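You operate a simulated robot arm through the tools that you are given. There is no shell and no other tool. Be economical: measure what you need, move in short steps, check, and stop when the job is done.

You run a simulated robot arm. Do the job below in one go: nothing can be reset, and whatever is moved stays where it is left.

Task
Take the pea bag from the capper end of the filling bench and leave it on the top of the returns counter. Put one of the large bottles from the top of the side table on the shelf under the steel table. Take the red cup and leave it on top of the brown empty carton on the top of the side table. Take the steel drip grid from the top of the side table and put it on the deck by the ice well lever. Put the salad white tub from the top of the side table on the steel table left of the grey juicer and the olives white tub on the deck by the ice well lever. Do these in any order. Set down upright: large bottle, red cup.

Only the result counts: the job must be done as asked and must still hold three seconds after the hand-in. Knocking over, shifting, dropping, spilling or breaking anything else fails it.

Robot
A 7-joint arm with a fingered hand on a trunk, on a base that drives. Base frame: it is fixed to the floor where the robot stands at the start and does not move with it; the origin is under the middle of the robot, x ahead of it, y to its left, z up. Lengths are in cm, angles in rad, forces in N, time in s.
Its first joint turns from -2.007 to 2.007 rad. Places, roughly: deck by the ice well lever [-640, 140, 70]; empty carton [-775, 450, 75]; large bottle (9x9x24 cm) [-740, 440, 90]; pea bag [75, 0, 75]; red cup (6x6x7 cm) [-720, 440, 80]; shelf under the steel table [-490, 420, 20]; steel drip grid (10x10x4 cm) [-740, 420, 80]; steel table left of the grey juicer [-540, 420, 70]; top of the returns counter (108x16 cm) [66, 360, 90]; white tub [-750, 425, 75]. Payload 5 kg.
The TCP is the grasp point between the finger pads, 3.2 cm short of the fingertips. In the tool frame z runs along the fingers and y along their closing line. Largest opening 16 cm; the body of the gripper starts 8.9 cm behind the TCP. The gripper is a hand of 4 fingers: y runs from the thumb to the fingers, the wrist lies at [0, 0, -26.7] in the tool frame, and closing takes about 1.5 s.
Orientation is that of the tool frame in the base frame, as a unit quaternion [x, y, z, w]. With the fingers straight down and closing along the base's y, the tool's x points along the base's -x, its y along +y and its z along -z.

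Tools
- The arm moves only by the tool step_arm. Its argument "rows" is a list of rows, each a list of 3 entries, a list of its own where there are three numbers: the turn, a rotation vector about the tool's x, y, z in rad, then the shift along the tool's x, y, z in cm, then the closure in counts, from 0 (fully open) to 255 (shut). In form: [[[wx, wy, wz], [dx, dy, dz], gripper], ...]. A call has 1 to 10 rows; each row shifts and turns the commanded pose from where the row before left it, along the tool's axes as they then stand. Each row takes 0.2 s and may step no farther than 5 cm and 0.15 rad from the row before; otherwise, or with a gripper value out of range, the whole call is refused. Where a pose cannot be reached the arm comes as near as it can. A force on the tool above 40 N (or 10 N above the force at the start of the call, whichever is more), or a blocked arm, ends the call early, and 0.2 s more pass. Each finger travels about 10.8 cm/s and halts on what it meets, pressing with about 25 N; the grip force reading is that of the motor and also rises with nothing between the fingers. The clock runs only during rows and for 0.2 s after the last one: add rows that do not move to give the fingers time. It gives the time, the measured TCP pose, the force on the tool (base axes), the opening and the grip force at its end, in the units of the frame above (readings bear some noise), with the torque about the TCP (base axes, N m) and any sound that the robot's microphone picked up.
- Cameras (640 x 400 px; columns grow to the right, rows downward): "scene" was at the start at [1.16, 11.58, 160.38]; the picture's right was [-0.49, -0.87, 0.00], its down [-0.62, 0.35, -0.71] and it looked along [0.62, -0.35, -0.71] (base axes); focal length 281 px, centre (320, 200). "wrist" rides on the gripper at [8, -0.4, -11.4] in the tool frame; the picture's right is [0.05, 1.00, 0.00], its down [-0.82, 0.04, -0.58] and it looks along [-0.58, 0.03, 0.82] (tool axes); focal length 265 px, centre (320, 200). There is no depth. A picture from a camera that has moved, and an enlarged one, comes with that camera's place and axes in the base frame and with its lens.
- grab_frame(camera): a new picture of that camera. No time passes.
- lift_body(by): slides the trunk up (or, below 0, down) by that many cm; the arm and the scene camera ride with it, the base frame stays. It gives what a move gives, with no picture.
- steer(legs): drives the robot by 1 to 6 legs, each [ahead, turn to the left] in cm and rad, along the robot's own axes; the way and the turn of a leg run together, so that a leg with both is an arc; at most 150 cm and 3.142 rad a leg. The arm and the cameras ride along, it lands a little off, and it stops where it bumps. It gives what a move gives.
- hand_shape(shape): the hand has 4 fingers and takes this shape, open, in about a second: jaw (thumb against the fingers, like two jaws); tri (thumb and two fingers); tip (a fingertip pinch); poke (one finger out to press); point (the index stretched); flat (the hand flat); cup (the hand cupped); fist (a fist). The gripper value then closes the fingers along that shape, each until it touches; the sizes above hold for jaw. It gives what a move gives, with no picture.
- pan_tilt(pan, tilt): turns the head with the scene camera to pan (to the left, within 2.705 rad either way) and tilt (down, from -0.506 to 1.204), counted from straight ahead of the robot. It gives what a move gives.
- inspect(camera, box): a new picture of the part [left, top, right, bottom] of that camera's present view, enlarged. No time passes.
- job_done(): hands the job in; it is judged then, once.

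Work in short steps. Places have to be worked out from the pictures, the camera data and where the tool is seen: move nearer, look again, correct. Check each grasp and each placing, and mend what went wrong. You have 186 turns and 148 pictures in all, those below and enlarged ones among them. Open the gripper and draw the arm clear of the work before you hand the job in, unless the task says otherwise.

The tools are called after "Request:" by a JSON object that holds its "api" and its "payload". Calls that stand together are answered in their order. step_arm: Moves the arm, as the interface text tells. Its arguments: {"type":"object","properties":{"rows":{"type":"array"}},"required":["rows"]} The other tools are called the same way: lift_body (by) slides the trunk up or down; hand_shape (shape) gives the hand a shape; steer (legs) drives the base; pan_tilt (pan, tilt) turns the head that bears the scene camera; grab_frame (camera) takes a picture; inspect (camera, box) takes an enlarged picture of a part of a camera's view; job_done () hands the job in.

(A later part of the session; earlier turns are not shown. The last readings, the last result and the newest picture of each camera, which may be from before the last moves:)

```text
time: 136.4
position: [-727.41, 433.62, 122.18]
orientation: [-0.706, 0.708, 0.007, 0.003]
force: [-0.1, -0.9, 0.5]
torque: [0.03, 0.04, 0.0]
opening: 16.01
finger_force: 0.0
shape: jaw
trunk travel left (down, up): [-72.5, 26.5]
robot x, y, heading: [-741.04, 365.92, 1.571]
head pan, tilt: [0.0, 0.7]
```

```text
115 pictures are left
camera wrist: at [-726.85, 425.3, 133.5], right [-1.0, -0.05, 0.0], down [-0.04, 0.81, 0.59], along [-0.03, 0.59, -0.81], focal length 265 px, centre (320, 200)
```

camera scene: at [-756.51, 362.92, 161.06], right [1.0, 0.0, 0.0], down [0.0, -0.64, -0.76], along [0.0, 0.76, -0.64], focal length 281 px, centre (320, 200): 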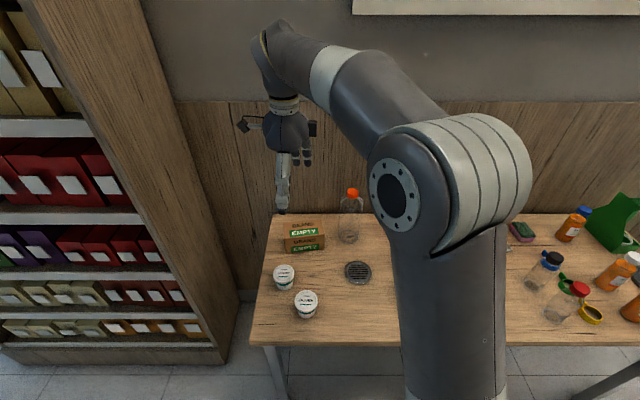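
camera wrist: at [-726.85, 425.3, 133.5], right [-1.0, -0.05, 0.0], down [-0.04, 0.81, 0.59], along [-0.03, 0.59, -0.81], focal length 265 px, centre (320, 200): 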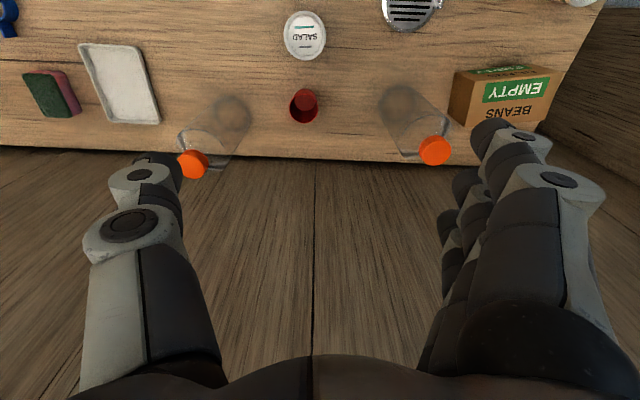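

A third bottle stands at (−708.6,444); the cup is at (−724.3,441.6). I go above the cup with the hand half closed (~10 cm) and descend partway to check clearances.

Request:
{"api": "step_arm", "payload": {"rows": [[[0, 0, 0], [-4, -1.3, 0], 60], [[0, 0, 0], [-3.9, -1.2, 0], 95], [[0, 0, 0], [0, 0, 5], 95], [[0, 0, 0], [0, 0, 5], 95], [[0, 0, 0], [0, 0, 5], 95], [[0, 0, 0], [0, 0, 5], 95]]}}

Request:
{"api": "grab_frame", "payload": {"camera": "wrist"}}

Request:
{"api": "inspect", "payload": {"camera": "scene", "box": [290, 110, 530, 290]}}

```text
time: 137.8
position: [-725.51, 440.47, 101.79]
orientation: [-0.706, 0.708, 0.007, 0.003]
force: [0.6, -0.8, 0.3]
torque: [0.03, -0.01, 0.04]
opening: 10.09
finger_force: 0.1
shape: jaw
out of reach, approached as far as the arm can: row 2
trunk travel left (down, up): [-72.5, 26.5]
robot x, y, heading: [-740.95, 366.16, 1.57]
head pan, tilt: [0.0, 0.7]
```

```text
114 pictures are left
camera wrist: at [-725.05, 432.25, 113.13], right [-1.0, -0.05, 0.0], down [-0.04, 0.81, 0.59], along [-0.03, 0.59, -0.81], focal length 265 px, centre (320, 200)
```

wrist: 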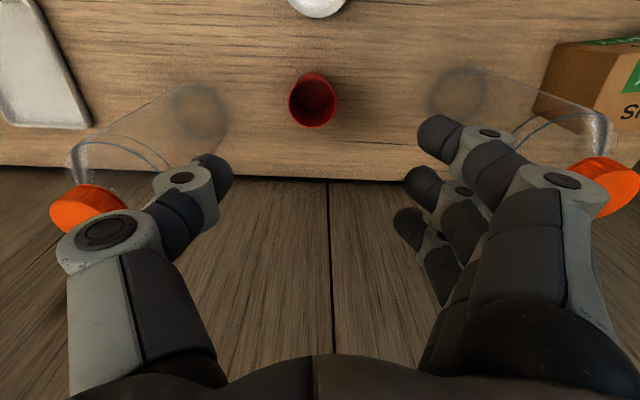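

```text
2.22 times, centred on (410, 200) of scene
camera zoom: at [-756.35, 368.81, 161.09], right [1.0, 0.0, 0.0], down [0.0, -0.64, -0.76], along [0.0, 0.76, -0.64], focal length 625 px, centre (120, 200)
```

zoom: 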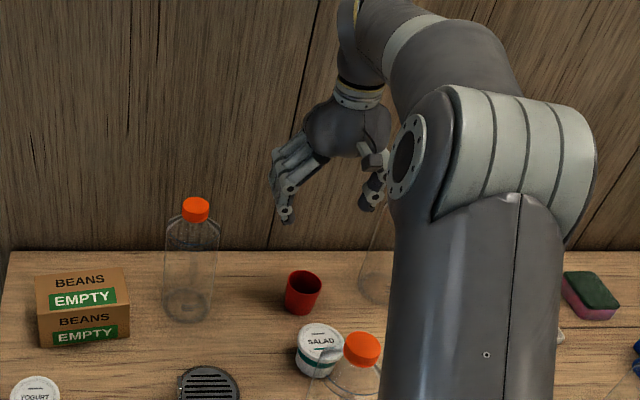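

Clearances look OK on both sides. I centre on (−724.7,441.5), descend to z≈79.5, and close.

Request:
{"api": "step_arm", "payload": {"rows": [[[0, 0, 0], [-1, -0.8, 3], 95], [[0, 0, 0], [0, 0, 5], 95], [[0, 0, 0], [0, 0, 5], 95], [[0, 0, 0], [0, 0, 4], 95]]}}

Request:
{"api": "grab_frame", "payload": {"camera": "wrist"}}

```text
time: 138.8
position: [-724.98, 441.36, 84.71]
orientation: [-0.706, 0.708, 0.008, 0.003]
force: [0.2, 0.6, 0.1]
torque: [-0.02, 0.0, -0.03]
opening: 10.06
finger_force: 0.0
shape: jaw
trunk travel left (down, up): [-72.5, 26.5]
robot x, y, heading: [-740.3, 366.3, 1.573]
head pan, tilt: [0.0, 0.7]
```

```text
112 pictures are left
camera wrist: at [-724.44, 433.09, 96.1], right [-1.0, -0.05, 0.0], down [-0.04, 0.81, 0.59], along [-0.03, 0.59, -0.81], focal length 265 px, centre (320, 200)
```

wrist: 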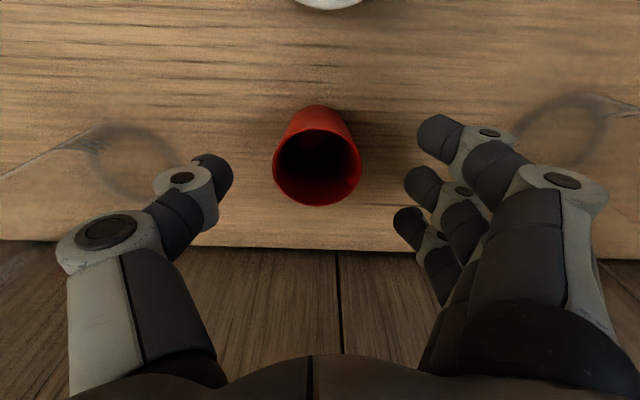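

The cup sits centred between thumb and fingers. Descend 5 and close.

Request:
{"api": "step_arm", "payload": {"rows": [[[0, 0, 0], [0, -0.2, 2.5], 95], [[0, 0, 0], [0, 0, 2.5], 95], [[0, 0, 0], [0, 0, 0], 140], [[0, 0, 0], [0, 0, 0], 180], [[0, 0, 0], [0, 0, 0], 220], [[0, 0, 0], [0, 0, 0], 255], [[0, 0, 0], [0, 0, 0], 255], [[0, 0, 0], [0, 0, 0], 255]]}}

Request:
{"api": "grab_frame", "payload": {"camera": "wrist"}}

```text
time: 140.6
position: [-724.88, 441.5, 79.92]
orientation: [-0.706, 0.708, 0.008, 0.003]
force: [0.6, -0.6, -1.0]
torque: [0.03, 0.0, 0.02]
opening: 3.35
finger_force: 24.7
shape: jaw
trunk travel left (down, up): [-72.5, 26.5]
robot x, y, heading: [-740.85, 366.42, 1.565]
head pan, tilt: [0.0, 0.7]
```

```text
111 pictures are left
camera wrist: at [-724.32, 433.19, 91.26], right [-1.0, -0.05, 0.0], down [-0.04, 0.81, 0.59], along [-0.03, 0.59, -0.81], focal length 265 px, centre (320, 200)
```

wrist: 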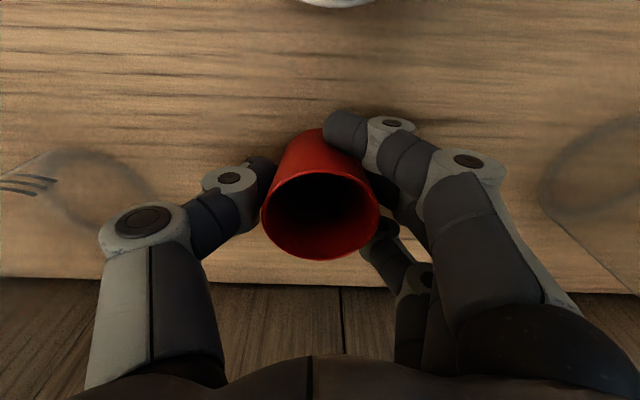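

Cup is held. Lift straight up to z≈112.

Request:
{"api": "step_arm", "payload": {"rows": [[[0, 0, 0], [0, 0, -2], 255], [[0, 0, 0], [0, 0, -5], 255], [[0, 0, 0], [0, 0, -5], 255], [[0, 0, 0], [0, 0, -5], 255], [[0, 0, 0], [0, 0, -5], 255], [[0, 0, 0], [0, 0, -5], 255], [[0, 0, 0], [0, 0, -5], 255]]}}

Request:
{"api": "grab_frame", "payload": {"camera": "wrist"}}

```text
time: 142.2
position: [-724.85, 441.03, 112.12]
orientation: [-0.707, 0.707, 0.007, 0.003]
force: [0.2, -0.6, -1.8]
torque: [-0.03, -0.06, 0.0]
opening: 3.34
finger_force: 24.9
shape: jaw
trunk travel left (down, up): [-72.5, 26.5]
robot x, y, heading: [-740.79, 366.4, 1.573]
head pan, tilt: [0.0, 0.7]
```

```text
110 pictures are left
camera wrist: at [-724.34, 432.78, 123.48], right [-1.0, -0.05, 0.0], down [-0.04, 0.81, 0.59], along [-0.03, 0.59, -0.81], focal length 265 px, centre (320, 200)
```

wrist: 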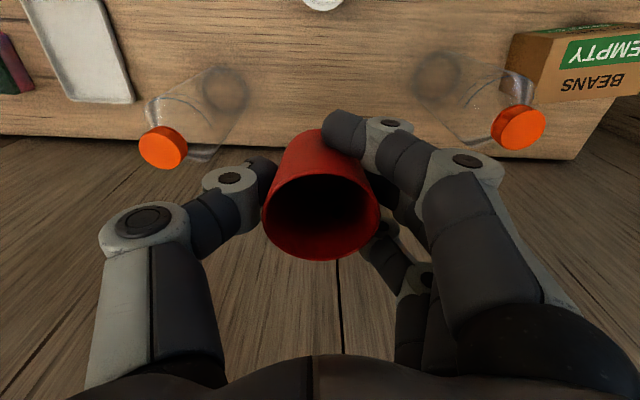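

Carrying the cup over to the carton at z 112.

Request:
{"api": "step_arm", "payload": {"rows": [[[0, 0, 0], [0.4, 4.8, 0], 255], [[0, 0, 0], [0.4, 4.8, 0], 255], [[0, 0, 0], [0.4, 4.8, 0], 255], [[0, 0, 0], [0.4, 4.8, 0], 255], [[0, 0, 0], [0.4, 4.8, 0], 255], [[0, 0, 0], [0.4, 4.8, 0], 255], [[0, 0, 0], [0.2, 4.8, 0], 255], [[0, 0, 0], [0, 4.8, 0], 255]]}}

Request:
{"api": "grab_frame", "payload": {"camera": "wrist"}}

Request:
{"api": "inspect", "payload": {"camera": "scene", "box": [240, 110, 400, 270]}}

```text
time: 144.0
position: [-763.02, 438.55, 111.93]
orientation: [-0.706, 0.708, 0.006, 0.004]
force: [-0.8, 0.5, 0.1]
torque: [-0.01, -0.04, -0.01]
opening: 3.21
finger_force: 24.8
shape: jaw
trunk travel left (down, up): [-72.5, 26.5]
robot x, y, heading: [-740.72, 366.35, 1.57]
head pan, tilt: [0.0, 0.7]
```

```text
109 pictures are left
camera wrist: at [-762.56, 430.33, 123.25], right [-1.0, -0.05, 0.0], down [-0.04, 0.81, 0.59], along [-0.03, 0.59, -0.81], focal length 265 px, centre (320, 200)
```

wrist: 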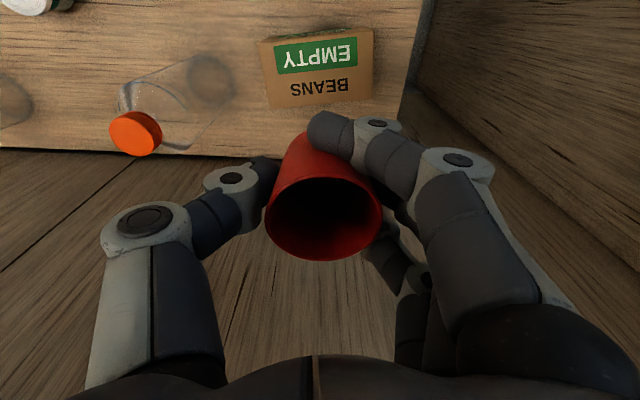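

```text
2.50 times, centred on (320, 190) of scene
camera zoom: at [-756.53, 368.79, 161.07], right [1.0, 0.0, 0.0], down [0.0, -0.64, -0.76], along [0.0, 0.76, -0.64], focal length 703 px, centre (320, 225)
```

zoom: 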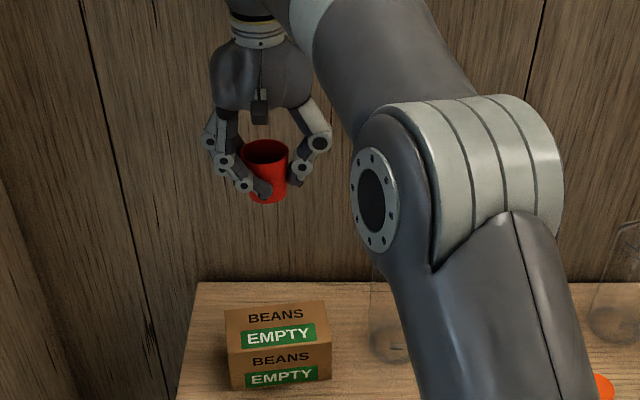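

Carton top centre ≈ (−762.8,438.2), right below. Lower to z≈90.

Request:
{"api": "step_arm", "payload": {"rows": [[[0, 0, 0], [0.2, 0, 5], 255], [[0, 0, 0], [0, 0, 5], 255], [[0, 0, 0], [0, 0, 5], 255], [[0, 0, 0], [0, 0, 5], 255], [[0, 0, 0], [0, 0, 2], 255]]}}

Request:
{"api": "inspect", "payload": {"camera": "scene", "box": [240, 180, 360, 280]}}

Request:
{"api": "grab_frame", "payload": {"camera": "wrist"}}

```text
time: 145.2
position: [-763.14, 438.57, 90.04]
orientation: [0.707, -0.707, -0.007, -0.004]
force: [0.0, -0.2, 0.3]
torque: [0.01, -0.02, 0.0]
opening: 3.2
finger_force: 25.1
shape: jaw
trunk travel left (down, up): [-72.5, 26.5]
robot x, y, heading: [-740.7, 366.24, 1.573]
head pan, tilt: [0.0, 0.7]
```

```text
4.00 times, centred on (300, 230) of scene
camera zoom: at [-756.39, 368.77, 161.09], right [1.0, 0.0, 0.0], down [0.0, -0.64, -0.76], along [0.0, 0.76, -0.64], focal length 1124 px, centre (400, 80)
```

zoom: 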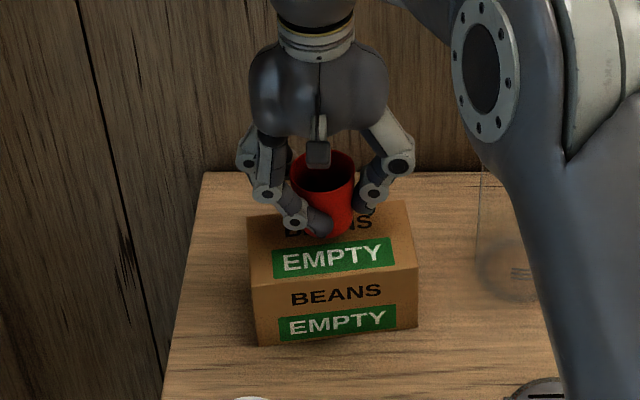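

```text
106 pictures are left
camera wrist: at [-762.55, 430.24, 101.44], right [-1.0, -0.05, 0.0], down [-0.04, 0.81, 0.59], along [-0.03, 0.59, -0.81], focal length 265 px, centre (320, 200)
```

wrist: 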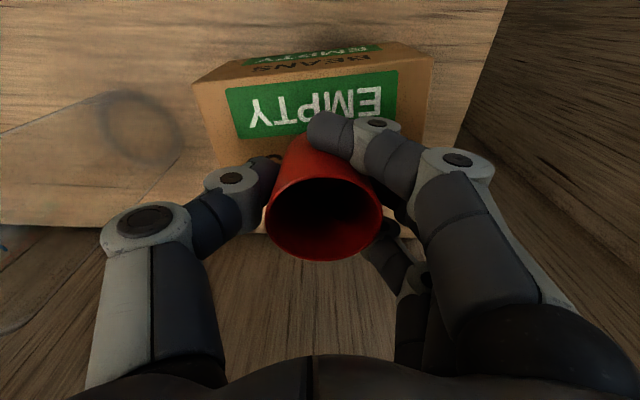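

Slightly forward of centre; I shift 0.8 back and lower gently.

Request:
{"api": "step_arm", "payload": {"rows": [[[0, 0, 0], [-0.8, 0, 0], 255], [[0, 0, 0], [0, 0, 0.7], 255], [[0, 0, 0], [0, 0, 0.7], 255]]}}

Request:
{"api": "step_arm", "payload": {"rows": [[[0, 0, 0], [0, 0, 0.4], 255], [[0, 0, 0], [0, 0, 0.4], 255]]}}

Request:
{"api": "inspect", "payload": {"camera": "scene", "box": [260, 190, 340, 270]}}

```text
time: 146.0
position: [-763.28, 439.45, 88.87]
orientation: [-0.706, 0.708, 0.007, 0.003]
force: [0.3, 0.3, 0.0]
torque: [-0.02, -0.02, 0.02]
opening: 3.18
finger_force: 24.4
shape: jaw
trunk travel left (down, up): [-72.5, 26.5]
robot x, y, heading: [-740.72, 366.33, 1.567]
head pan, tilt: [0.0, 0.7]
```

```text
time: 146.6
position: [-763.29, 439.41, 88.54]
orientation: [-0.707, 0.707, 0.01, 0.005]
force: [2.3, -2.2, 19.4]
torque: [0.22, 0.1, -0.04]
opening: 3.26
finger_force: 24.8
shape: jaw
trunk travel left (down, up): [-72.5, 26.5]
robot x, y, heading: [-740.86, 366.07, 1.576]
head pan, tilt: [0.0, 0.7]
```

```text
5.00 times, centred on (300, 230) of scene
camera zoom: at [-756.29, 368.53, 161.14], right [1.0, 0.0, 0.0], down [0.0, -0.64, -0.77], along [0.0, 0.77, -0.64], focal length 1405 px, centre (420, 50)
```

zoom: 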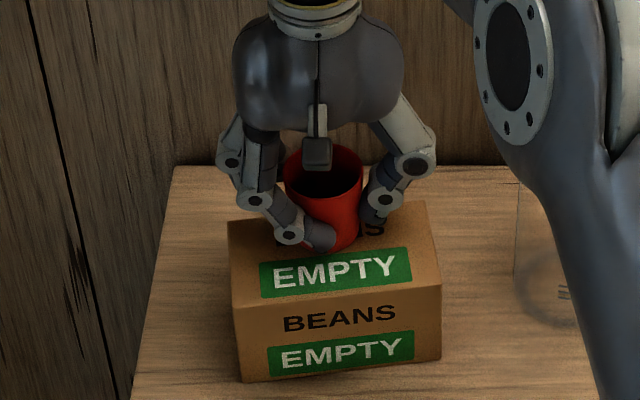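

Contact (19 N). Relieve 0.4, open slowly, then rise.

Request:
{"api": "step_arm", "payload": {"rows": [[[0, 0, 0], [0, 0, -0.4], 255], [[0, 0, 0], [0, 0, 0], 230], [[0, 0, 0], [0, 0, 0], 205], [[0, 0, 0], [0, 0, 0], 180], [[0, 0, 0], [0, 0, 0], 150], [[0, 0, 0], [0, 0, 0], 120], [[0, 0, 0], [0, 0, 0], 100], [[0, 0, 0], [0, 0, 0], 100]]}}

Request:
{"api": "inspect", "payload": {"camera": "scene", "box": [260, 190, 340, 270]}}

```text
time: 148.4
position: [-763.16, 439.41, 88.58]
orientation: [-0.706, 0.708, 0.006, 0.003]
force: [0.3, -0.6, 0.5]
torque: [-0.01, 0.0, 0.01]
opening: 9.65
finger_force: 0.0
shape: jaw
trunk travel left (down, up): [-72.5, 26.5]
robot x, y, heading: [-740.38, 366.28, 1.568]
head pan, tilt: [0.0, 0.7]
```

```text
5.00 times, centred on (300, 230) of scene
camera zoom: at [-756.39, 368.77, 161.08], right [1.0, 0.0, 0.0], down [0.0, -0.64, -0.76], along [0.0, 0.76, -0.64], focal length 1405 px, centre (420, 50)
```

zoom: 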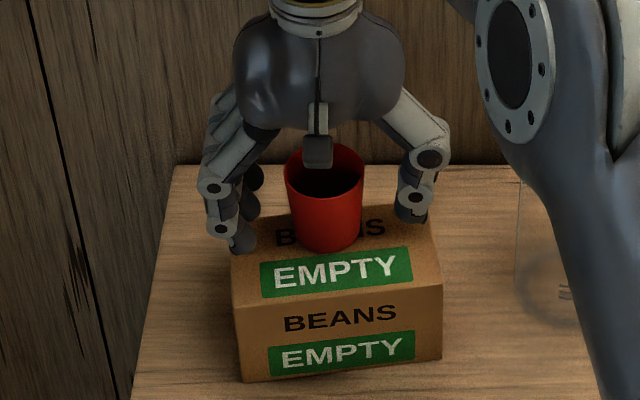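

The cup stands on the carton. I rise, back off 26 cm, and start turning the hand for a horizontal side grasp of the front bottle.

Request:
{"api": "step_arm", "payload": {"rows": [[[0, 0, 0], [0, 0, -5], 100], [[0, 0, 0], [0, 0, -5], 100], [[0, 0, 0], [0, 0, -5], 100], [[0, 0, 0], [0, 0, -5], 100], [[0, 0, 0], [0, 0, -5], 60], [[0, 0, 0], [0, 0, -5], 0]]}}

Request:
{"api": "steer", "payload": {"legs": [[-36, 0]]}}

Request:
{"api": "grab_frame", "payload": {"camera": "scene"}}

```text
time: 149.8
position: [-762.77, 438.73, 118.66]
orientation: [-0.707, 0.707, 0.006, 0.003]
force: [0.4, 0.0, 0.6]
torque: [-0.01, 0.0, -0.03]
opening: 15.97
finger_force: 0.0
shape: jaw
trunk travel left (down, up): [-72.5, 26.5]
robot x, y, heading: [-740.72, 366.69, 1.569]
head pan, tilt: [0.0, 0.7]
```

```text
time: 152.1
position: [-762.62, 402.68, 118.68]
orientation: [-0.706, 0.708, 0.008, 0.004]
force: [-0.3, 0.2, -0.7]
torque: [0.01, -0.05, 0.0]
opening: 15.98
finger_force: 0.0
shape: jaw
trunk travel left (down, up): [-72.5, 26.5]
robot x, y, heading: [-740.78, 330.22, 1.571]
head pan, tilt: [0.0, 0.7]
```

```text
103 pictures are left
camera scene: at [-756.4, 332.7, 161.09], right [1.0, 0.0, 0.0], down [0.0, -0.64, -0.77], along [0.0, 0.77, -0.64], focal length 281 px, centre (320, 200)
```

scene: 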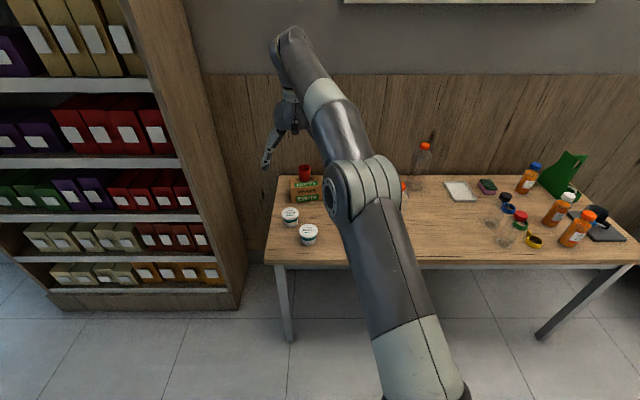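

Yawing the hand 180° (camera to the far side/top later).

Request:
{"api": "step_arm", "payload": {"rows": [[[0, 0, 0.15], [0, -2, 0], 0], [[0, 0, 0.15], [0, -2, 0], 0], [[0, 0, 0.15], [0, -2, 0], 0], [[0, 0, 0.15], [0, -2, 0], 0], [[0, 0, 0.15], [0, 0, 0], 0], [[0, 0, 0.15], [0, 0, 0], 0], [[0, 0, 0.15], [0, 0, 0], 0], [[0, 0, 0.15], [0, 0, 0], 0], [[0, 0, 0.15], [0, 0, 0], 0], [[0, 0, 0.15], [0, 0, 0], 0]]}}

Request:
{"api": "step_arm", "payload": {"rows": [[[0, 0, 0.15], [0, 0, 0], 0], [[0, 0, 0.15], [0, 0, 0], 0], [[0, 0, 0.15], [0, 0, 0], 0], [[0, 0, 0.15], [0, 0, 0], 0], [[0, 0, 0.15], [0, 0, 0], 0], [[0, 0, 0.15], [0, 0, 0], 0], [[0, 0, 0.15], [0, 0, 0], 0], [[0, 0, 0.15], [0, 0, 0], 0], [[0, 0, 0.15], [0, 0, 0], 0], [[0, 0, 0.15], [0, 0, 0], 0]]}}

Request:
{"api": "step_arm", "payload": {"rows": [[[0, 0.15, 0.14], [0, 0, 0], 0], [[0, 0.15, 0], [0, 0, 0], 0], [[0, 0.15, 0], [0, 0, 0], 0], [[0, 0.15, 0], [0, 0, 0], 0], [[0, 0.15, 0], [0, 0, 0], 0], [[0, 0.15, 0], [0, 0, 0], 0], [[0, 0.15, 0], [0, 0, 0], 0], [[0, 0.15, 0], [0, 0, 0], 0], [[0, 0.15, 0], [0, 0, 0], 0], [[0, 0.15, 0], [0, 0, 0], 0]]}}

```text
time: 154.3
position: [-755.13, 400.81, 118.68]
orientation: [-0.033, 0.999, 0.008, -0.002]
force: [-0.2, -0.2, -0.2]
torque: [0.01, 0.01, -0.02]
opening: 15.99
finger_force: 0.1
shape: jaw
trunk travel left (down, up): [-72.5, 26.5]
robot x, y, heading: [-740.48, 330.68, 1.567]
head pan, tilt: [0.0, 0.7]
```

```text
time: 156.5
position: [-755.03, 400.97, 118.62]
orientation: [0.657, 0.754, 0.004, -0.007]
force: [0.4, 0.5, 0.4]
torque: [0.0, 0.04, -0.02]
opening: 16.01
finger_force: 0.1
shape: jaw
trunk travel left (down, up): [-72.5, 26.5]
robot x, y, heading: [-741.15, 330.18, 1.57]
head pan, tilt: [0.0, 0.7]
```

```text
refused: row 1 steps farther than a row can; nothing moved
```

Yaw works. Finish the yaw and pitch the hand forward to horizontal.

Request:
{"api": "step_arm", "payload": {"rows": [[[0, 0, 0.14], [0, 0, 0], 0], [[0, 0.15, 0], [0, 0, 0], 0], [[0, 0.15, 0], [0, 0, 0], 0], [[0, 0.15, 0], [0, 0, 0], 0], [[0, 0.15, 0], [0, 0, 0], 0], [[0, 0.15, 0], [0, 0, 0], 0], [[0, 0.15, 0], [0, 0, 0], 0], [[0, 0.15, 0], [0, 0, 0], 0], [[0, 0.15, 0], [0, 0, 0], 0], [[0, 0.15, 0], [0, 0, 0], 0]]}}

Request:
{"api": "step_arm", "payload": {"rows": [[[0, 0.15, 0], [0, 0, 0], 0], [[0, 0.07, 0], [0, 0, 0], 0]]}}

Request:
{"api": "grab_frame", "payload": {"camera": "scene"}}

Request:
{"api": "grab_frame", "payload": {"camera": "wrist"}}

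```text
time: 158.7
position: [-755.25, 400.92, 118.61]
orientation: [0.548, 0.55, 0.446, -0.446]
force: [-1.2, 0.5, -0.9]
torque: [-0.01, 0.02, -0.08]
opening: 16.02
finger_force: 0.1
shape: jaw
trunk travel left (down, up): [-72.5, 26.5]
robot x, y, heading: [-740.71, 330.03, 1.575]
head pan, tilt: [0.0, 0.7]
```

```text
time: 159.3
position: [-755.0, 400.91, 118.73]
orientation: [-0.497, -0.495, -0.503, 0.505]
force: [0.4, 0.6, -0.7]
torque: [0.0, -0.01, -0.05]
opening: 16.0
finger_force: 0.1
shape: jaw
trunk travel left (down, up): [-72.5, 26.5]
robot x, y, heading: [-740.82, 330.4, 1.571]
head pan, tilt: [0.0, 0.7]
```

```text
102 pictures are left
camera scene: at [-756.45, 332.76, 161.08], right [1.0, 0.0, 0.0], down [0.0, -0.64, -0.76], along [0.0, 0.76, -0.64], focal length 281 px, centre (320, 200)
```

scene: 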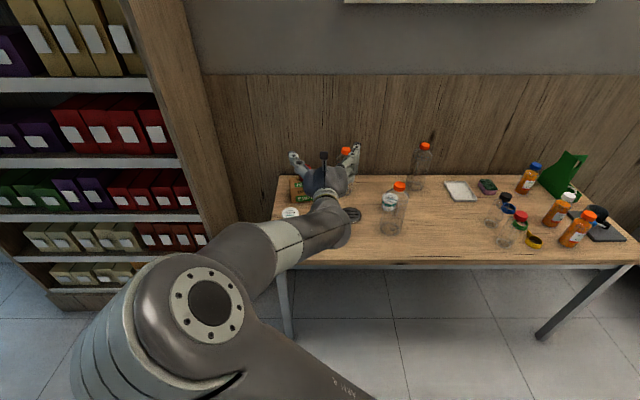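

```text
101 pictures are left
camera wrist: at [-755.36, 389.39, 126.67], right [1.0, 0.0, 0.05], down [0.04, -0.57, -0.82], along [0.03, 0.82, -0.56], focal length 265 px, centre (320, 200)
```

wrist: 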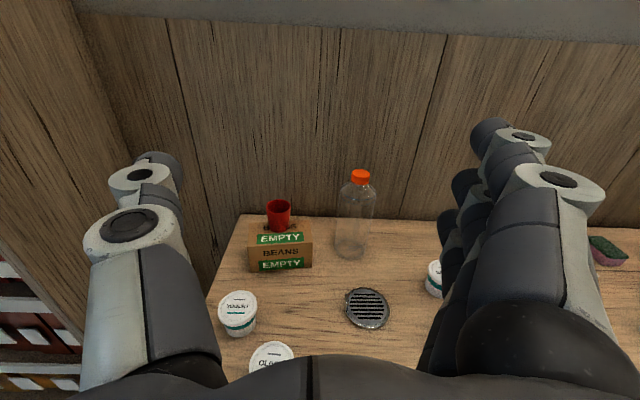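

The hand is horizontal with the camera on top. I back off 28 cm, shift right to x≈−728 and lower to grasp height.

Request:
{"api": "steer", "payload": {"legs": [[-28, 0]]}}

Request:
{"api": "step_arm", "payload": {"rows": [[[0, 0, 0], [-2, 4.4, 0], 0], [[0, 0, 0], [-2, 4.4, 0], 0], [[0, 0, 0], [-2, 4.4, 0], 0], [[0, 0, 0], [-2, 4.4, 0], 0], [[0, 0, 0], [-2, 4.4, 0], 0], [[0, 0, 0], [-2, 4.4, 0], 0], [[0, 0, 0], [-4, 0, 0], 0], [[0, 0, 0], [-4, 0, 0], 0], [[0, 0, 0], [-4, 0, 0], 0], [[0, 0, 0], [-4, 0, 0], 0]]}}

Request:
{"api": "grab_frame", "payload": {"camera": "wrist"}}

Request:
{"api": "grab_frame", "payload": {"camera": "scene"}}

```text
time: 161.2
position: [-755.28, 373.27, 118.65]
orientation: [-0.497, -0.497, -0.501, 0.505]
force: [-0.8, -1.0, 0.1]
torque: [-0.01, -0.03, 0.01]
opening: 15.98
finger_force: 0.0
shape: jaw
trunk travel left (down, up): [-72.5, 26.5]
robot x, y, heading: [-740.96, 302.98, 1.572]
head pan, tilt: [0.0, 0.7]
```

```text
time: 163.4
position: [-729.02, 374.01, 90.66]
orientation: [-0.496, -0.497, -0.501, 0.506]
force: [-0.6, -0.6, -0.5]
torque: [-0.02, 0.04, -0.03]
opening: 15.99
finger_force: 0.0
shape: jaw
trunk travel left (down, up): [-72.5, 26.5]
robot x, y, heading: [-740.94, 302.54, 1.575]
head pan, tilt: [0.0, 0.7]
```

```text
100 pictures are left
camera wrist: at [-729.23, 362.44, 98.57], right [1.0, 0.0, 0.05], down [0.04, -0.57, -0.82], along [0.02, 0.82, -0.56], focal length 265 px, centre (320, 200)
```

wrist: 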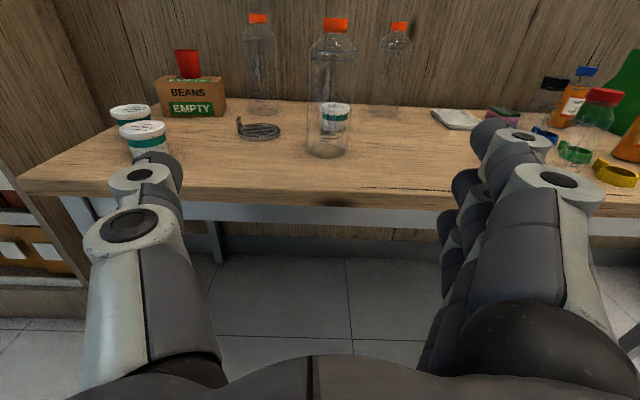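

```text
99 pictures are left
camera scene: at [-756.37, 305.07, 161.1], right [1.0, 0.0, 0.0], down [0.0, -0.64, -0.76], along [0.0, 0.76, -0.64], focal length 281 px, centre (320, 200)
```

scene: 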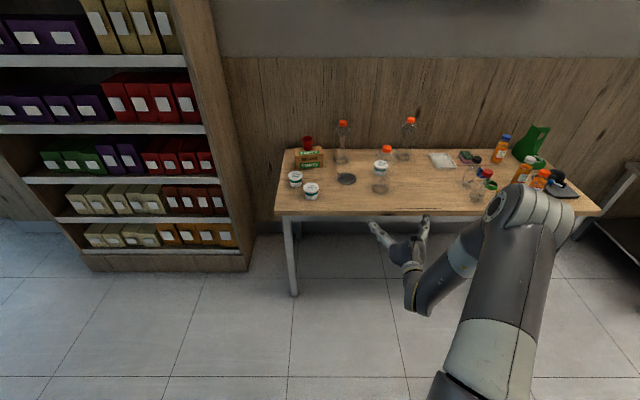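

Front bottle is at (−727,416.7), top z≈98. I align x, set z≈88, and drive forward 30.

Request:
{"api": "step_arm", "payload": {"rows": [[[0, 0, 0], [-2.6, 2.0, 0], 0]]}}

Request:
{"api": "steer", "payload": {"legs": [[28, 0]]}}

Request:
{"api": "grab_frame", "payload": {"camera": "wrist"}}

```text
time: 163.8
position: [-726.95, 373.78, 88.13]
orientation: [-0.496, -0.496, -0.501, 0.507]
force: [-0.6, 0.6, 0.6]
torque: [-0.01, -0.04, -0.04]
opening: 16.0
finger_force: 0.0
shape: jaw
trunk travel left (down, up): [-72.5, 26.5]
robot x, y, heading: [-740.71, 302.53, 1.574]
head pan, tilt: [0.0, 0.7]
```

```text
time: 165.8
position: [-727.11, 401.94, 88.08]
orientation: [-0.497, -0.497, -0.5, 0.506]
force: [0.3, 0.1, -0.6]
torque: [0.05, -0.01, 0.02]
opening: 15.99
finger_force: 0.1
shape: jaw
trunk travel left (down, up): [-72.5, 26.5]
robot x, y, heading: [-740.56, 330.47, 1.578]
head pan, tilt: [0.0, 0.7]
```

```text
98 pictures are left
camera wrist: at [-727.43, 390.34, 95.96], right [1.0, 0.0, 0.05], down [0.04, -0.57, -0.82], along [0.02, 0.82, -0.57], focal length 265 px, centre (320, 200)
```

wrist: 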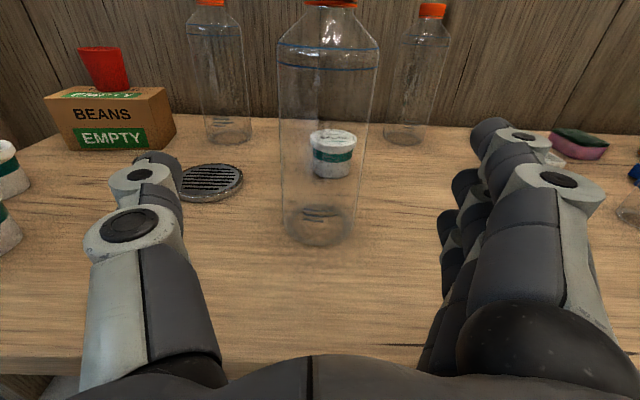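

Bottle base at (−726.7,415). Advance 13 and close.

Request:
{"api": "step_arm", "payload": {"rows": [[[0, 0, 0], [0, 0.2, 4.5], 0], [[0, 0, 0], [0, 0.2, 4.5], 0], [[0, 0, 0], [0, 0, 4], 0], [[0, 0, 0], [0, 0, 0], 60], [[0, 0, 0], [0, 0, 0], 100], [[0, 0, 0], [0, 0, 0], 150], [[0, 0, 0], [0, 0, 0], 200], [[0, 0, 0], [0, 0, 0], 255], [[0, 0, 0], [0, 0, 0], 255], [[0, 0, 0], [0, 0, 0], 255]]}}

Request:
{"api": "grab_frame", "payload": {"camera": "wrist"}}

```text
time: 168.0
position: [-726.64, 414.65, 88.08]
orientation: [-0.497, -0.497, -0.5, 0.506]
force: [-0.3, 0.4, 0.5]
torque: [0.02, -0.03, -0.02]
opening: 7.61
finger_force: 24.8
shape: jaw
trunk travel left (down, up): [-72.5, 26.5]
robot x, y, heading: [-740.9, 330.39, 1.575]
head pan, tilt: [0.0, 0.7]
```

```text
97 pictures are left
camera wrist: at [-726.95, 403.18, 96.16], right [1.0, 0.0, 0.05], down [0.04, -0.57, -0.82], along [0.02, 0.82, -0.57], focal length 265 px, centre (320, 200)
```

wrist: 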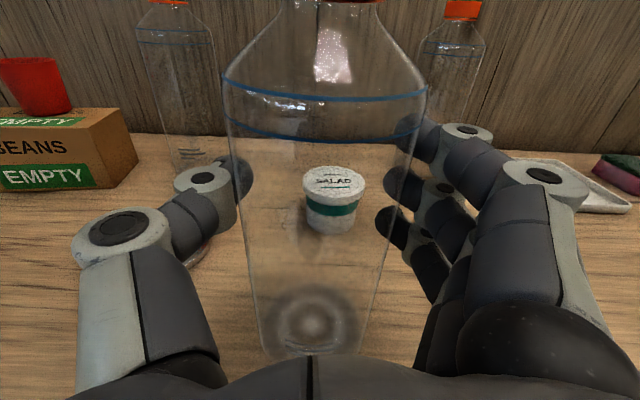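

Bottle gripped at 7.6 cm. Lift 8 and back the robot away.

Request:
{"api": "step_arm", "payload": {"rows": [[[0, 0, 0], [2, 0, 0], 255], [[0, 0, 0], [3, 0, 0], 255], [[0, 0, 0], [3, 0, 0], 255]]}}

Request:
{"api": "steer", "payload": {"legs": [[-60, 0]]}}

Request:
{"api": "grab_frame", "payload": {"camera": "wrist"}}

Request:
{"api": "pan_tilt", "payload": {"pan": -0.8, "tilt": 0.5}}

Request:
{"api": "grab_frame", "payload": {"camera": "scene"}}

```text
time: 168.8
position: [-726.93, 414.7, 96.17]
orientation: [-0.497, -0.497, -0.501, 0.505]
force: [-0.1, 0.8, -1.1]
torque: [0.02, -0.01, -0.03]
opening: 7.62
finger_force: 25.1
shape: jaw
trunk travel left (down, up): [-72.5, 26.5]
robot x, y, heading: [-740.66, 330.6, 1.573]
head pan, tilt: [0.0, 0.7]
```

```text
time: 172.1
position: [-727.06, 356.35, 96.21]
orientation: [-0.495, -0.498, -0.499, 0.507]
force: [0.2, 0.1, -1.1]
torque: [-0.02, -0.01, 0.02]
opening: 7.62
finger_force: 24.8
shape: jaw
trunk travel left (down, up): [-72.5, 26.5]
robot x, y, heading: [-740.52, 272.48, 1.573]
head pan, tilt: [0.0, 0.7]
```

```text
96 pictures are left
camera wrist: at [-727.23, 344.76, 104.15], right [1.0, 0.01, 0.05], down [0.04, -0.57, -0.82], along [0.02, 0.82, -0.57], focal length 265 px, centre (320, 200)
```

wrist: 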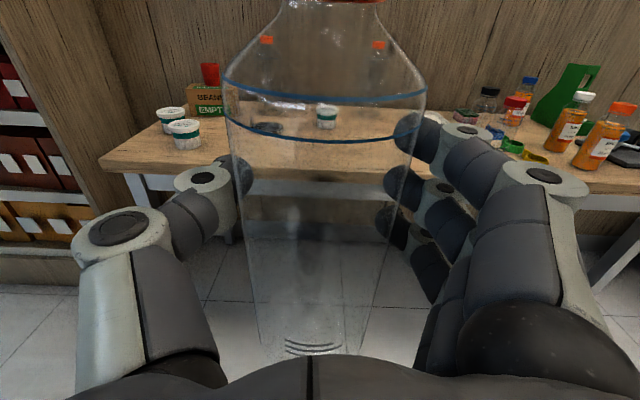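

```text
time: 173.2
position: [-726.93, 356.27, 96.25]
orientation: [-0.495, -0.498, -0.499, 0.507]
force: [0.2, -1.4, -0.9]
torque: [0.01, -0.03, 0.0]
opening: 7.63
finger_force: 25.0
shape: jaw
trunk travel left (down, up): [-72.5, 26.5]
robot x, y, heading: [-740.81, 272.25, 1.573]
head pan, tilt: [-0.799, 0.499]
```

```text
95 pictures are left
camera scene: at [-749.57, 272.37, 162.86], right [0.7, -0.71, 0.0], down [-0.34, -0.34, -0.88], along [0.62, 0.62, -0.48], focal length 281 px, centre (320, 200)
```

scene: 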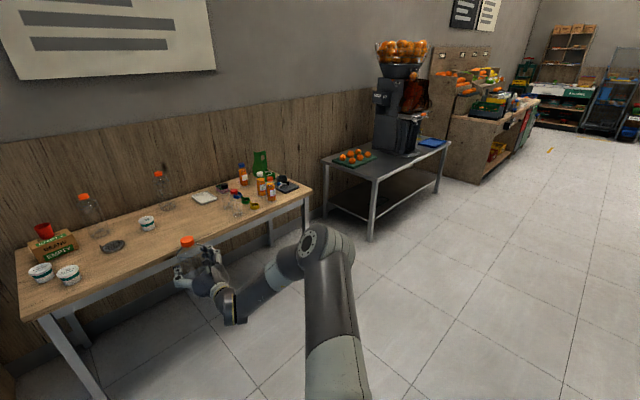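

Bottle held upright. I drive over to the steel table (x≈−500), facing it, with the hand still short of it.

Request:
{"api": "steer", "payload": {"legs": [[0, -1.571], [150, 0], [95, 0], [0, 1.571]]}}

Request:
{"api": "pan_tilt", "payload": {"pan": 0.0, "tilt": 0.5}}

Request:
{"api": "grab_frame", "payload": {"camera": "scene"}}

Request:
{"api": "grab_frame", "payload": {"camera": "wrist"}}

```text
time: 192.9
position: [-482.81, 367.22, 96.16]
orientation: [-0.483, -0.51, -0.487, 0.519]
force: [0.3, 0.5, -0.5]
torque: [0.01, 0.0, -0.03]
opening: 7.62
finger_force: 24.4
shape: jaw
trunk travel left (down, up): [-72.5, 26.5]
robot x, y, heading: [-492.42, 282.33, 1.634]
head pan, tilt: [-0.799, 0.499]
```

```text
time: 194.1
position: [-482.8, 367.19, 96.22]
orientation: [-0.483, -0.51, -0.487, 0.519]
force: [-0.7, -0.3, -1.3]
torque: [0.03, 0.02, 0.0]
opening: 7.62
finger_force: 25.0
shape: jaw
trunk travel left (down, up): [-72.5, 26.5]
robot x, y, heading: [-492.16, 282.68, 1.626]
head pan, tilt: [0.0, 0.499]
```

```text
94 pictures are left
camera scene: at [-508.02, 284.64, 162.86], right [1.0, 0.06, 0.0], down [0.03, -0.48, -0.88], along [-0.05, 0.88, -0.48], focal length 281 px, centre (320, 200)
```

scene: 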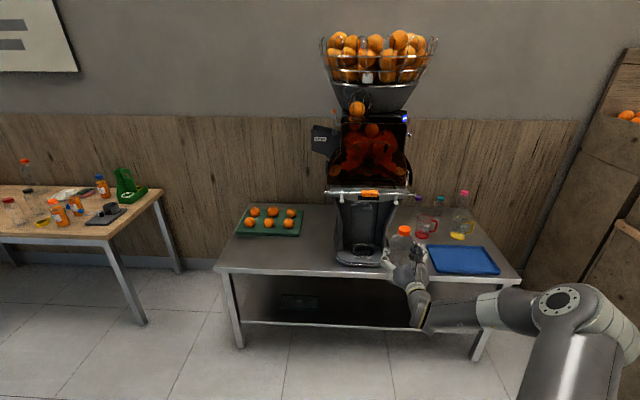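

```text
93 pictures are left
camera wrist: at [-482.48, 355.66, 104.14], right [1.0, 0.06, 0.05], down [0.07, -0.56, -0.82], along [-0.02, 0.82, -0.57], focal length 265 px, centre (320, 200)
```

wrist: 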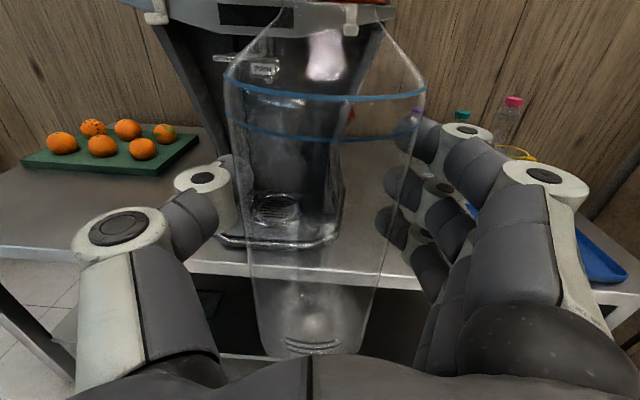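

The steel table front is at y≈391 and its shelf at z≈20–25. I square up, lower the trunk 54 cm and look into the shelf.

Request:
{"api": "steer", "payload": {"legs": [[0, -0.058]]}}

Request:
{"api": "lift_body", "payload": {"by": -54}}

Request:
{"api": "grab_frame", "payload": {"camera": "scene"}}

Request:
{"api": "grab_frame", "payload": {"camera": "wrist"}}

```text
time: 194.9
position: [-477.92, 366.47, 96.19]
orientation: [-0.498, -0.496, -0.502, 0.504]
force: [0.5, -0.1, 0.0]
torque: [-0.05, -0.02, -0.04]
opening: 7.62
finger_force: 25.3
shape: jaw
trunk travel left (down, up): [-72.5, 26.5]
robot x, y, heading: [-492.06, 282.22, 1.568]
head pan, tilt: [0.0, 0.499]
```

```text
refused: -54 is not a number from -40 to 40
```

```text
92 pictures are left
camera scene: at [-507.81, 285.54, 162.86], right [1.0, 0.0, 0.0], down [0.0, -0.48, -0.88], along [0.0, 0.88, -0.48], focal length 281 px, centre (320, 200)
```

scene: 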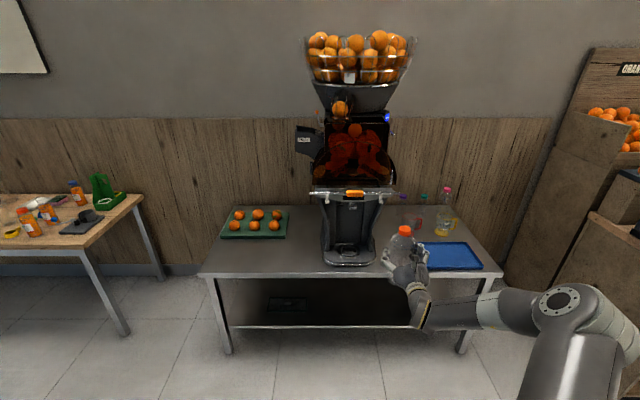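

```text
91 pictures are left
camera wrist: at [-478.2, 354.96, 104.13], right [1.0, 0.0, 0.05], down [0.04, -0.57, -0.82], along [0.03, 0.82, -0.57], focal length 265 px, centre (320, 200)
```

wrist: 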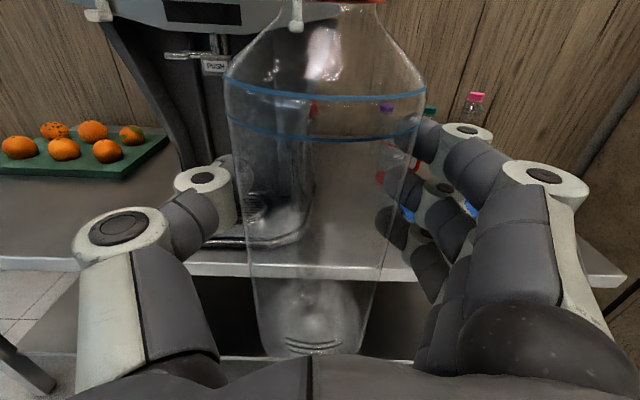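

Lower in two moves (40 + 14) and look.

Request:
{"api": "lift_body", "payload": {"by": -40}}

Request:
{"api": "lift_body", "payload": {"by": -13}}

Request:
{"api": "pan_tilt", "payload": {"pan": 0.0, "tilt": 0.4}}

Request:
{"api": "grab_frame", "payload": {"camera": "scene"}}

Request:
{"api": "grab_frame", "payload": {"camera": "wrist"}}

```text
time: 198.7
position: [-478.05, 366.56, 56.04]
orientation: [-0.498, -0.495, -0.502, 0.505]
force: [0.1, 0.7, -0.9]
torque: [-0.06, -0.01, 0.02]
opening: 7.62
finger_force: 25.3
shape: jaw
trunk travel left (down, up): [-32.5, 66.5]
robot x, y, heading: [-492.48, 282.86, 1.572]
head pan, tilt: [0.0, 0.499]
```

```text
time: 200.3
position: [-477.95, 366.53, 43.23]
orientation: [-0.498, -0.495, -0.502, 0.504]
force: [-0.5, -0.1, 0.2]
torque: [0.03, 0.01, 0.01]
opening: 7.62
finger_force: 25.1
shape: jaw
trunk travel left (down, up): [-19.5, 79.5]
robot x, y, heading: [-492.04, 282.75, 1.572]
head pan, tilt: [0.0, 0.499]
```

```text
time: 201.0
position: [-477.92, 366.4, 43.15]
orientation: [-0.497, -0.495, -0.502, 0.505]
force: [0.6, -0.1, -1.4]
torque: [0.01, -0.02, 0.0]
opening: 7.62
finger_force: 25.4
shape: jaw
trunk travel left (down, up): [-19.5, 79.5]
robot x, y, heading: [-492.43, 282.21, 1.571]
head pan, tilt: [0.0, 0.4]
```

```text
90 pictures are left
camera scene: at [-507.87, 285.71, 110.77], right [1.0, 0.0, 0.0], down [0.0, -0.39, -0.92], along [0.0, 0.92, -0.39], focal length 281 px, centre (320, 200)
```

scene: 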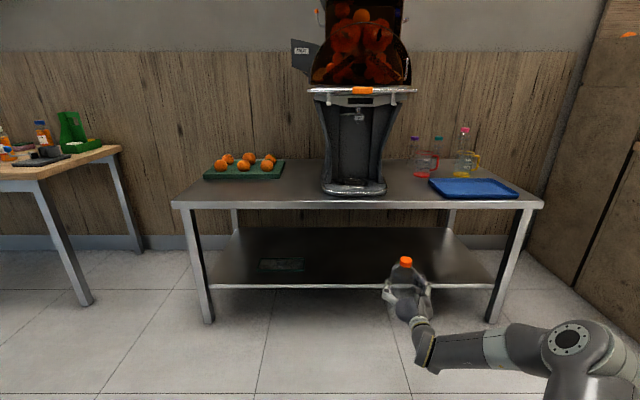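

```text
89 pictures are left
camera wrist: at [-478.23, 354.96, 51.13], right [1.0, 0.0, 0.05], down [0.04, -0.57, -0.82], along [0.03, 0.82, -0.57], focal length 265 px, centre (320, 200)
```

wrist: 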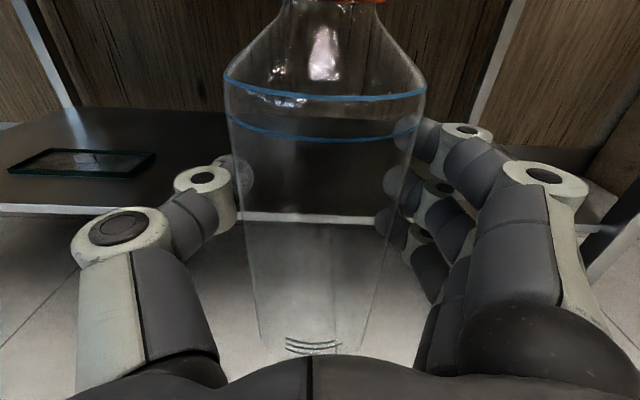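

Shelf (front y≈391, z≈22) is clear at x≈−478; bottle base is at z≈30, top ≈54 under the ~60 edge. Drive in 45.

Request:
{"api": "steer", "payload": {"legs": [[45, 0]]}}

Request:
{"api": "grab_frame", "payload": {"camera": "scene"}}

Request:
{"api": "grab_frame", "payload": {"camera": "wrist"}}

```text
time: 203.8
position: [-478.02, 413.57, 43.32]
orientation: [-0.498, -0.496, -0.502, 0.504]
force: [-1.3, 0.3, -1.0]
torque: [0.04, 0.06, 0.03]
opening: 7.63
finger_force: 25.0
shape: jaw
trunk travel left (down, up): [-19.5, 79.5]
robot x, y, heading: [-492.51, 329.39, 1.573]
head pan, tilt: [0.0, 0.4]
```

```text
88 pictures are left
camera scene: at [-507.84, 332.75, 110.77], right [1.0, 0.0, 0.0], down [0.0, -0.39, -0.92], along [0.0, 0.92, -0.39], focal length 281 px, centre (320, 200)
```

scene: 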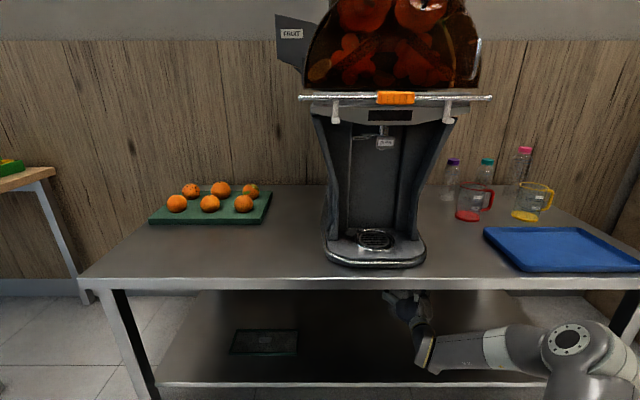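

```text
87 pictures are left
camera wrist: at [-478.27, 402.02, 51.13], right [1.0, 0.0, 0.05], down [0.04, -0.57, -0.82], along [0.03, 0.82, -0.57], focal length 265 px, centre (320, 200)
```

wrist: 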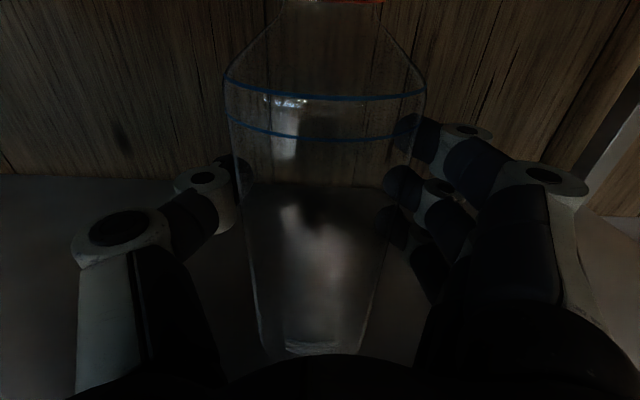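

The bottle is inside over the shelf. Lower 5 and then in small steps.

Request:
{"api": "step_arm", "payload": {"rows": [[[0, 0, 0], [-2, 0, 0], 255], [[0, 0, 0], [-2, 0, 0], 255], [[0, 0, 0], [-1, 0, 0], 255]]}}

Request:
{"api": "step_arm", "payload": {"rows": [[[0, 0, 0], [-0.5, 0, 0], 255], [[0, 0, 0], [-0.5, 0, 0], 255]]}}

Request:
{"api": "step_arm", "payload": {"rows": [[[0, 0, 0], [-0.4, 0, 0], 255], [[0, 0, 0], [-0.4, 0, 0], 255]]}}

```text
time: 204.6
position: [-477.97, 413.72, 38.26]
orientation: [-0.498, -0.496, -0.502, 0.504]
force: [-0.5, -0.1, -0.7]
torque: [0.0, 0.01, 0.01]
opening: 7.63
finger_force: 25.3
shape: jaw
trunk travel left (down, up): [-19.5, 79.5]
robot x, y, heading: [-492.38, 329.58, 1.572]
head pan, tilt: [0.0, 0.4]
```

```text
time: 205.2
position: [-478.05, 413.78, 37.21]
orientation: [-0.498, -0.496, -0.502, 0.505]
force: [0.7, 0.1, -0.7]
torque: [-0.01, -0.02, -0.02]
opening: 7.64
finger_force: 25.1
shape: jaw
trunk travel left (down, up): [-19.5, 79.5]
robot x, y, heading: [-491.79, 329.83, 1.57]
head pan, tilt: [0.0, 0.4]
```

```text
time: 205.8
position: [-478.13, 413.78, 36.46]
orientation: [-0.498, -0.496, -0.502, 0.504]
force: [0.9, -0.1, -0.6]
torque: [0.01, 0.0, 0.0]
opening: 7.61
finger_force: 25.0
shape: jaw
trunk travel left (down, up): [-19.5, 79.5]
robot x, y, heading: [-491.87, 329.46, 1.572]
head pan, tilt: [0.0, 0.4]
```

No contact yet; continue gently.

Request:
{"api": "step_arm", "payload": {"rows": [[[0, 0, 0], [-0.4, 0, 0], 255], [[0, 0, 0], [-0.4, 0, 0], 255]]}}

Request:
{"api": "step_arm", "payload": {"rows": [[[0, 0, 0], [-0.4, 0, 0], 255], [[0, 0, 0], [-0.3, 0, 0], 255]]}}

Request:
{"api": "step_arm", "payload": {"rows": [[[0, 0, 0], [-0.3, 0, 0], 255], [[0, 0, 0], [-0.3, 0, 0], 255]]}}

```text
time: 206.4
position: [-478.11, 413.73, 35.73]
orientation: [-0.498, -0.496, -0.502, 0.505]
force: [0.2, -0.2, 0.3]
torque: [0.0, -0.02, 0.02]
opening: 7.6
finger_force: 24.3
shape: jaw
trunk travel left (down, up): [-19.5, 79.5]
robot x, y, heading: [-492.26, 329.68, 1.574]
head pan, tilt: [0.0, 0.4]
```

```text
time: 207.0
position: [-478.12, 413.78, 35.14]
orientation: [-0.496, -0.496, -0.503, 0.506]
force: [-0.4, -1.3, 8.4]
torque: [0.05, 0.07, 0.04]
opening: 7.64
finger_force: 25.0
shape: jaw
trunk travel left (down, up): [-19.5, 79.5]
robot x, y, heading: [-492.48, 329.58, 1.57]
head pan, tilt: [0.0, 0.4]
```

```text
time: 207.6
position: [-478.09, 413.88, 34.98]
orientation: [-0.494, -0.494, -0.505, 0.507]
force: [-0.2, -3.7, 33.6]
torque: [0.5, 0.06, 0.06]
opening: 7.62
finger_force: 25.2
shape: jaw
trunk travel left (down, up): [-19.5, 79.5]
robot x, y, heading: [-492.41, 329.39, 1.57]
head pan, tilt: [0.0, 0.4]
```

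Contact. Relieve 0.6, open slowly, check.

Request:
{"api": "step_arm", "payload": {"rows": [[[0, 0, 0], [0.6, 0, 0], 255], [[0, 0, 0], [0, 0, 0], 220], [[0, 0, 0], [0, 0, 0], 190], [[0, 0, 0], [0, 0, 0], 160], [[0, 0, 0], [0, 0, 0], 130], [[0, 0, 0], [0, 0, 0], 100], [[0, 0, 0], [0, 0, 0], 60], [[0, 0, 0], [0, 0, 0], 20], [[0, 0, 0], [0, 0, 0], 0], [[0, 0, 0], [0, 0, 0], 0]]}}

Request:
{"api": "grab_frame", "payload": {"camera": "wrist"}}

```text
time: 209.8
position: [-477.9, 413.81, 34.86]
orientation: [-0.497, -0.495, -0.502, 0.505]
force: [0.3, 0.3, 0.0]
torque: [0.02, 0.01, 0.04]
opening: 15.97
finger_force: 0.1
shape: jaw
trunk travel left (down, up): [-19.5, 79.5]
robot x, y, heading: [-492.34, 329.57, 1.566]
head pan, tilt: [0.0, 0.4]
```

```text
86 pictures are left
camera wrist: at [-478.32, 402.21, 42.73], right [1.0, 0.0, 0.05], down [0.04, -0.57, -0.82], along [0.03, 0.82, -0.57], focal length 265 px, centre (320, 200)
```

wrist: 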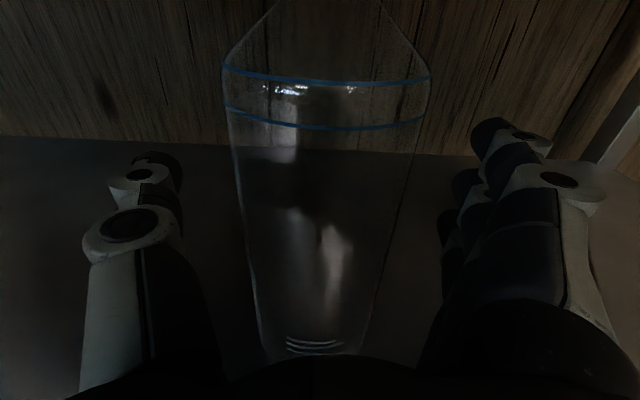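

The bottle stands upright. I back straight out and check.

Request:
{"api": "steer", "payload": {"legs": [[-55, 0]]}}

Request:
{"api": "grab_frame", "payload": {"camera": "wrist"}}

Request:
{"api": "lift_body", "payload": {"by": 40}}

Request:
{"api": "lift_body", "payload": {"by": 20}}

```text
time: 213.0
position: [-478.62, 357.85, 34.75]
orientation: [-0.496, -0.498, -0.5, 0.507]
force: [0.6, -0.1, 0.2]
torque: [0.0, 0.03, -0.01]
opening: 15.99
finger_force: 0.1
shape: jaw
trunk travel left (down, up): [-19.5, 79.5]
robot x, y, heading: [-492.01, 273.32, 1.578]
head pan, tilt: [0.0, 0.4]
```

```text
85 pictures are left
camera wrist: at [-478.72, 346.31, 42.74], right [1.0, 0.01, 0.05], down [0.04, -0.57, -0.82], along [0.02, 0.82, -0.57], focal length 265 px, centre (320, 200)
```

wrist: 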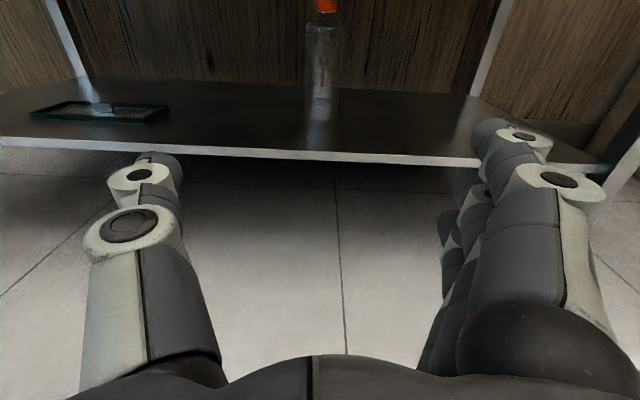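

```text
time: 216.8
position: [-478.52, 357.92, 74.79]
orientation: [-0.496, -0.498, -0.5, 0.506]
force: [-0.2, 1.4, -0.3]
torque: [0.03, 0.03, 0.0]
opening: 15.99
finger_force: 0.1
shape: jaw
trunk travel left (down, up): [-59.5, 39.5]
robot x, y, heading: [-491.66, 273.67, 1.585]
head pan, tilt: [0.0, 0.4]
```

```text
time: 219.0
position: [-478.44, 357.86, 94.64]
orientation: [-0.496, -0.497, -0.5, 0.506]
force: [0.1, 0.8, 0.1]
torque: [0.04, 0.01, 0.03]
opening: 15.97
finger_force: 0.2
shape: jaw
trunk travel left (down, up): [-79.5, 19.5]
robot x, y, heading: [-491.97, 273.52, 1.577]
head pan, tilt: [0.0, 0.4]
```

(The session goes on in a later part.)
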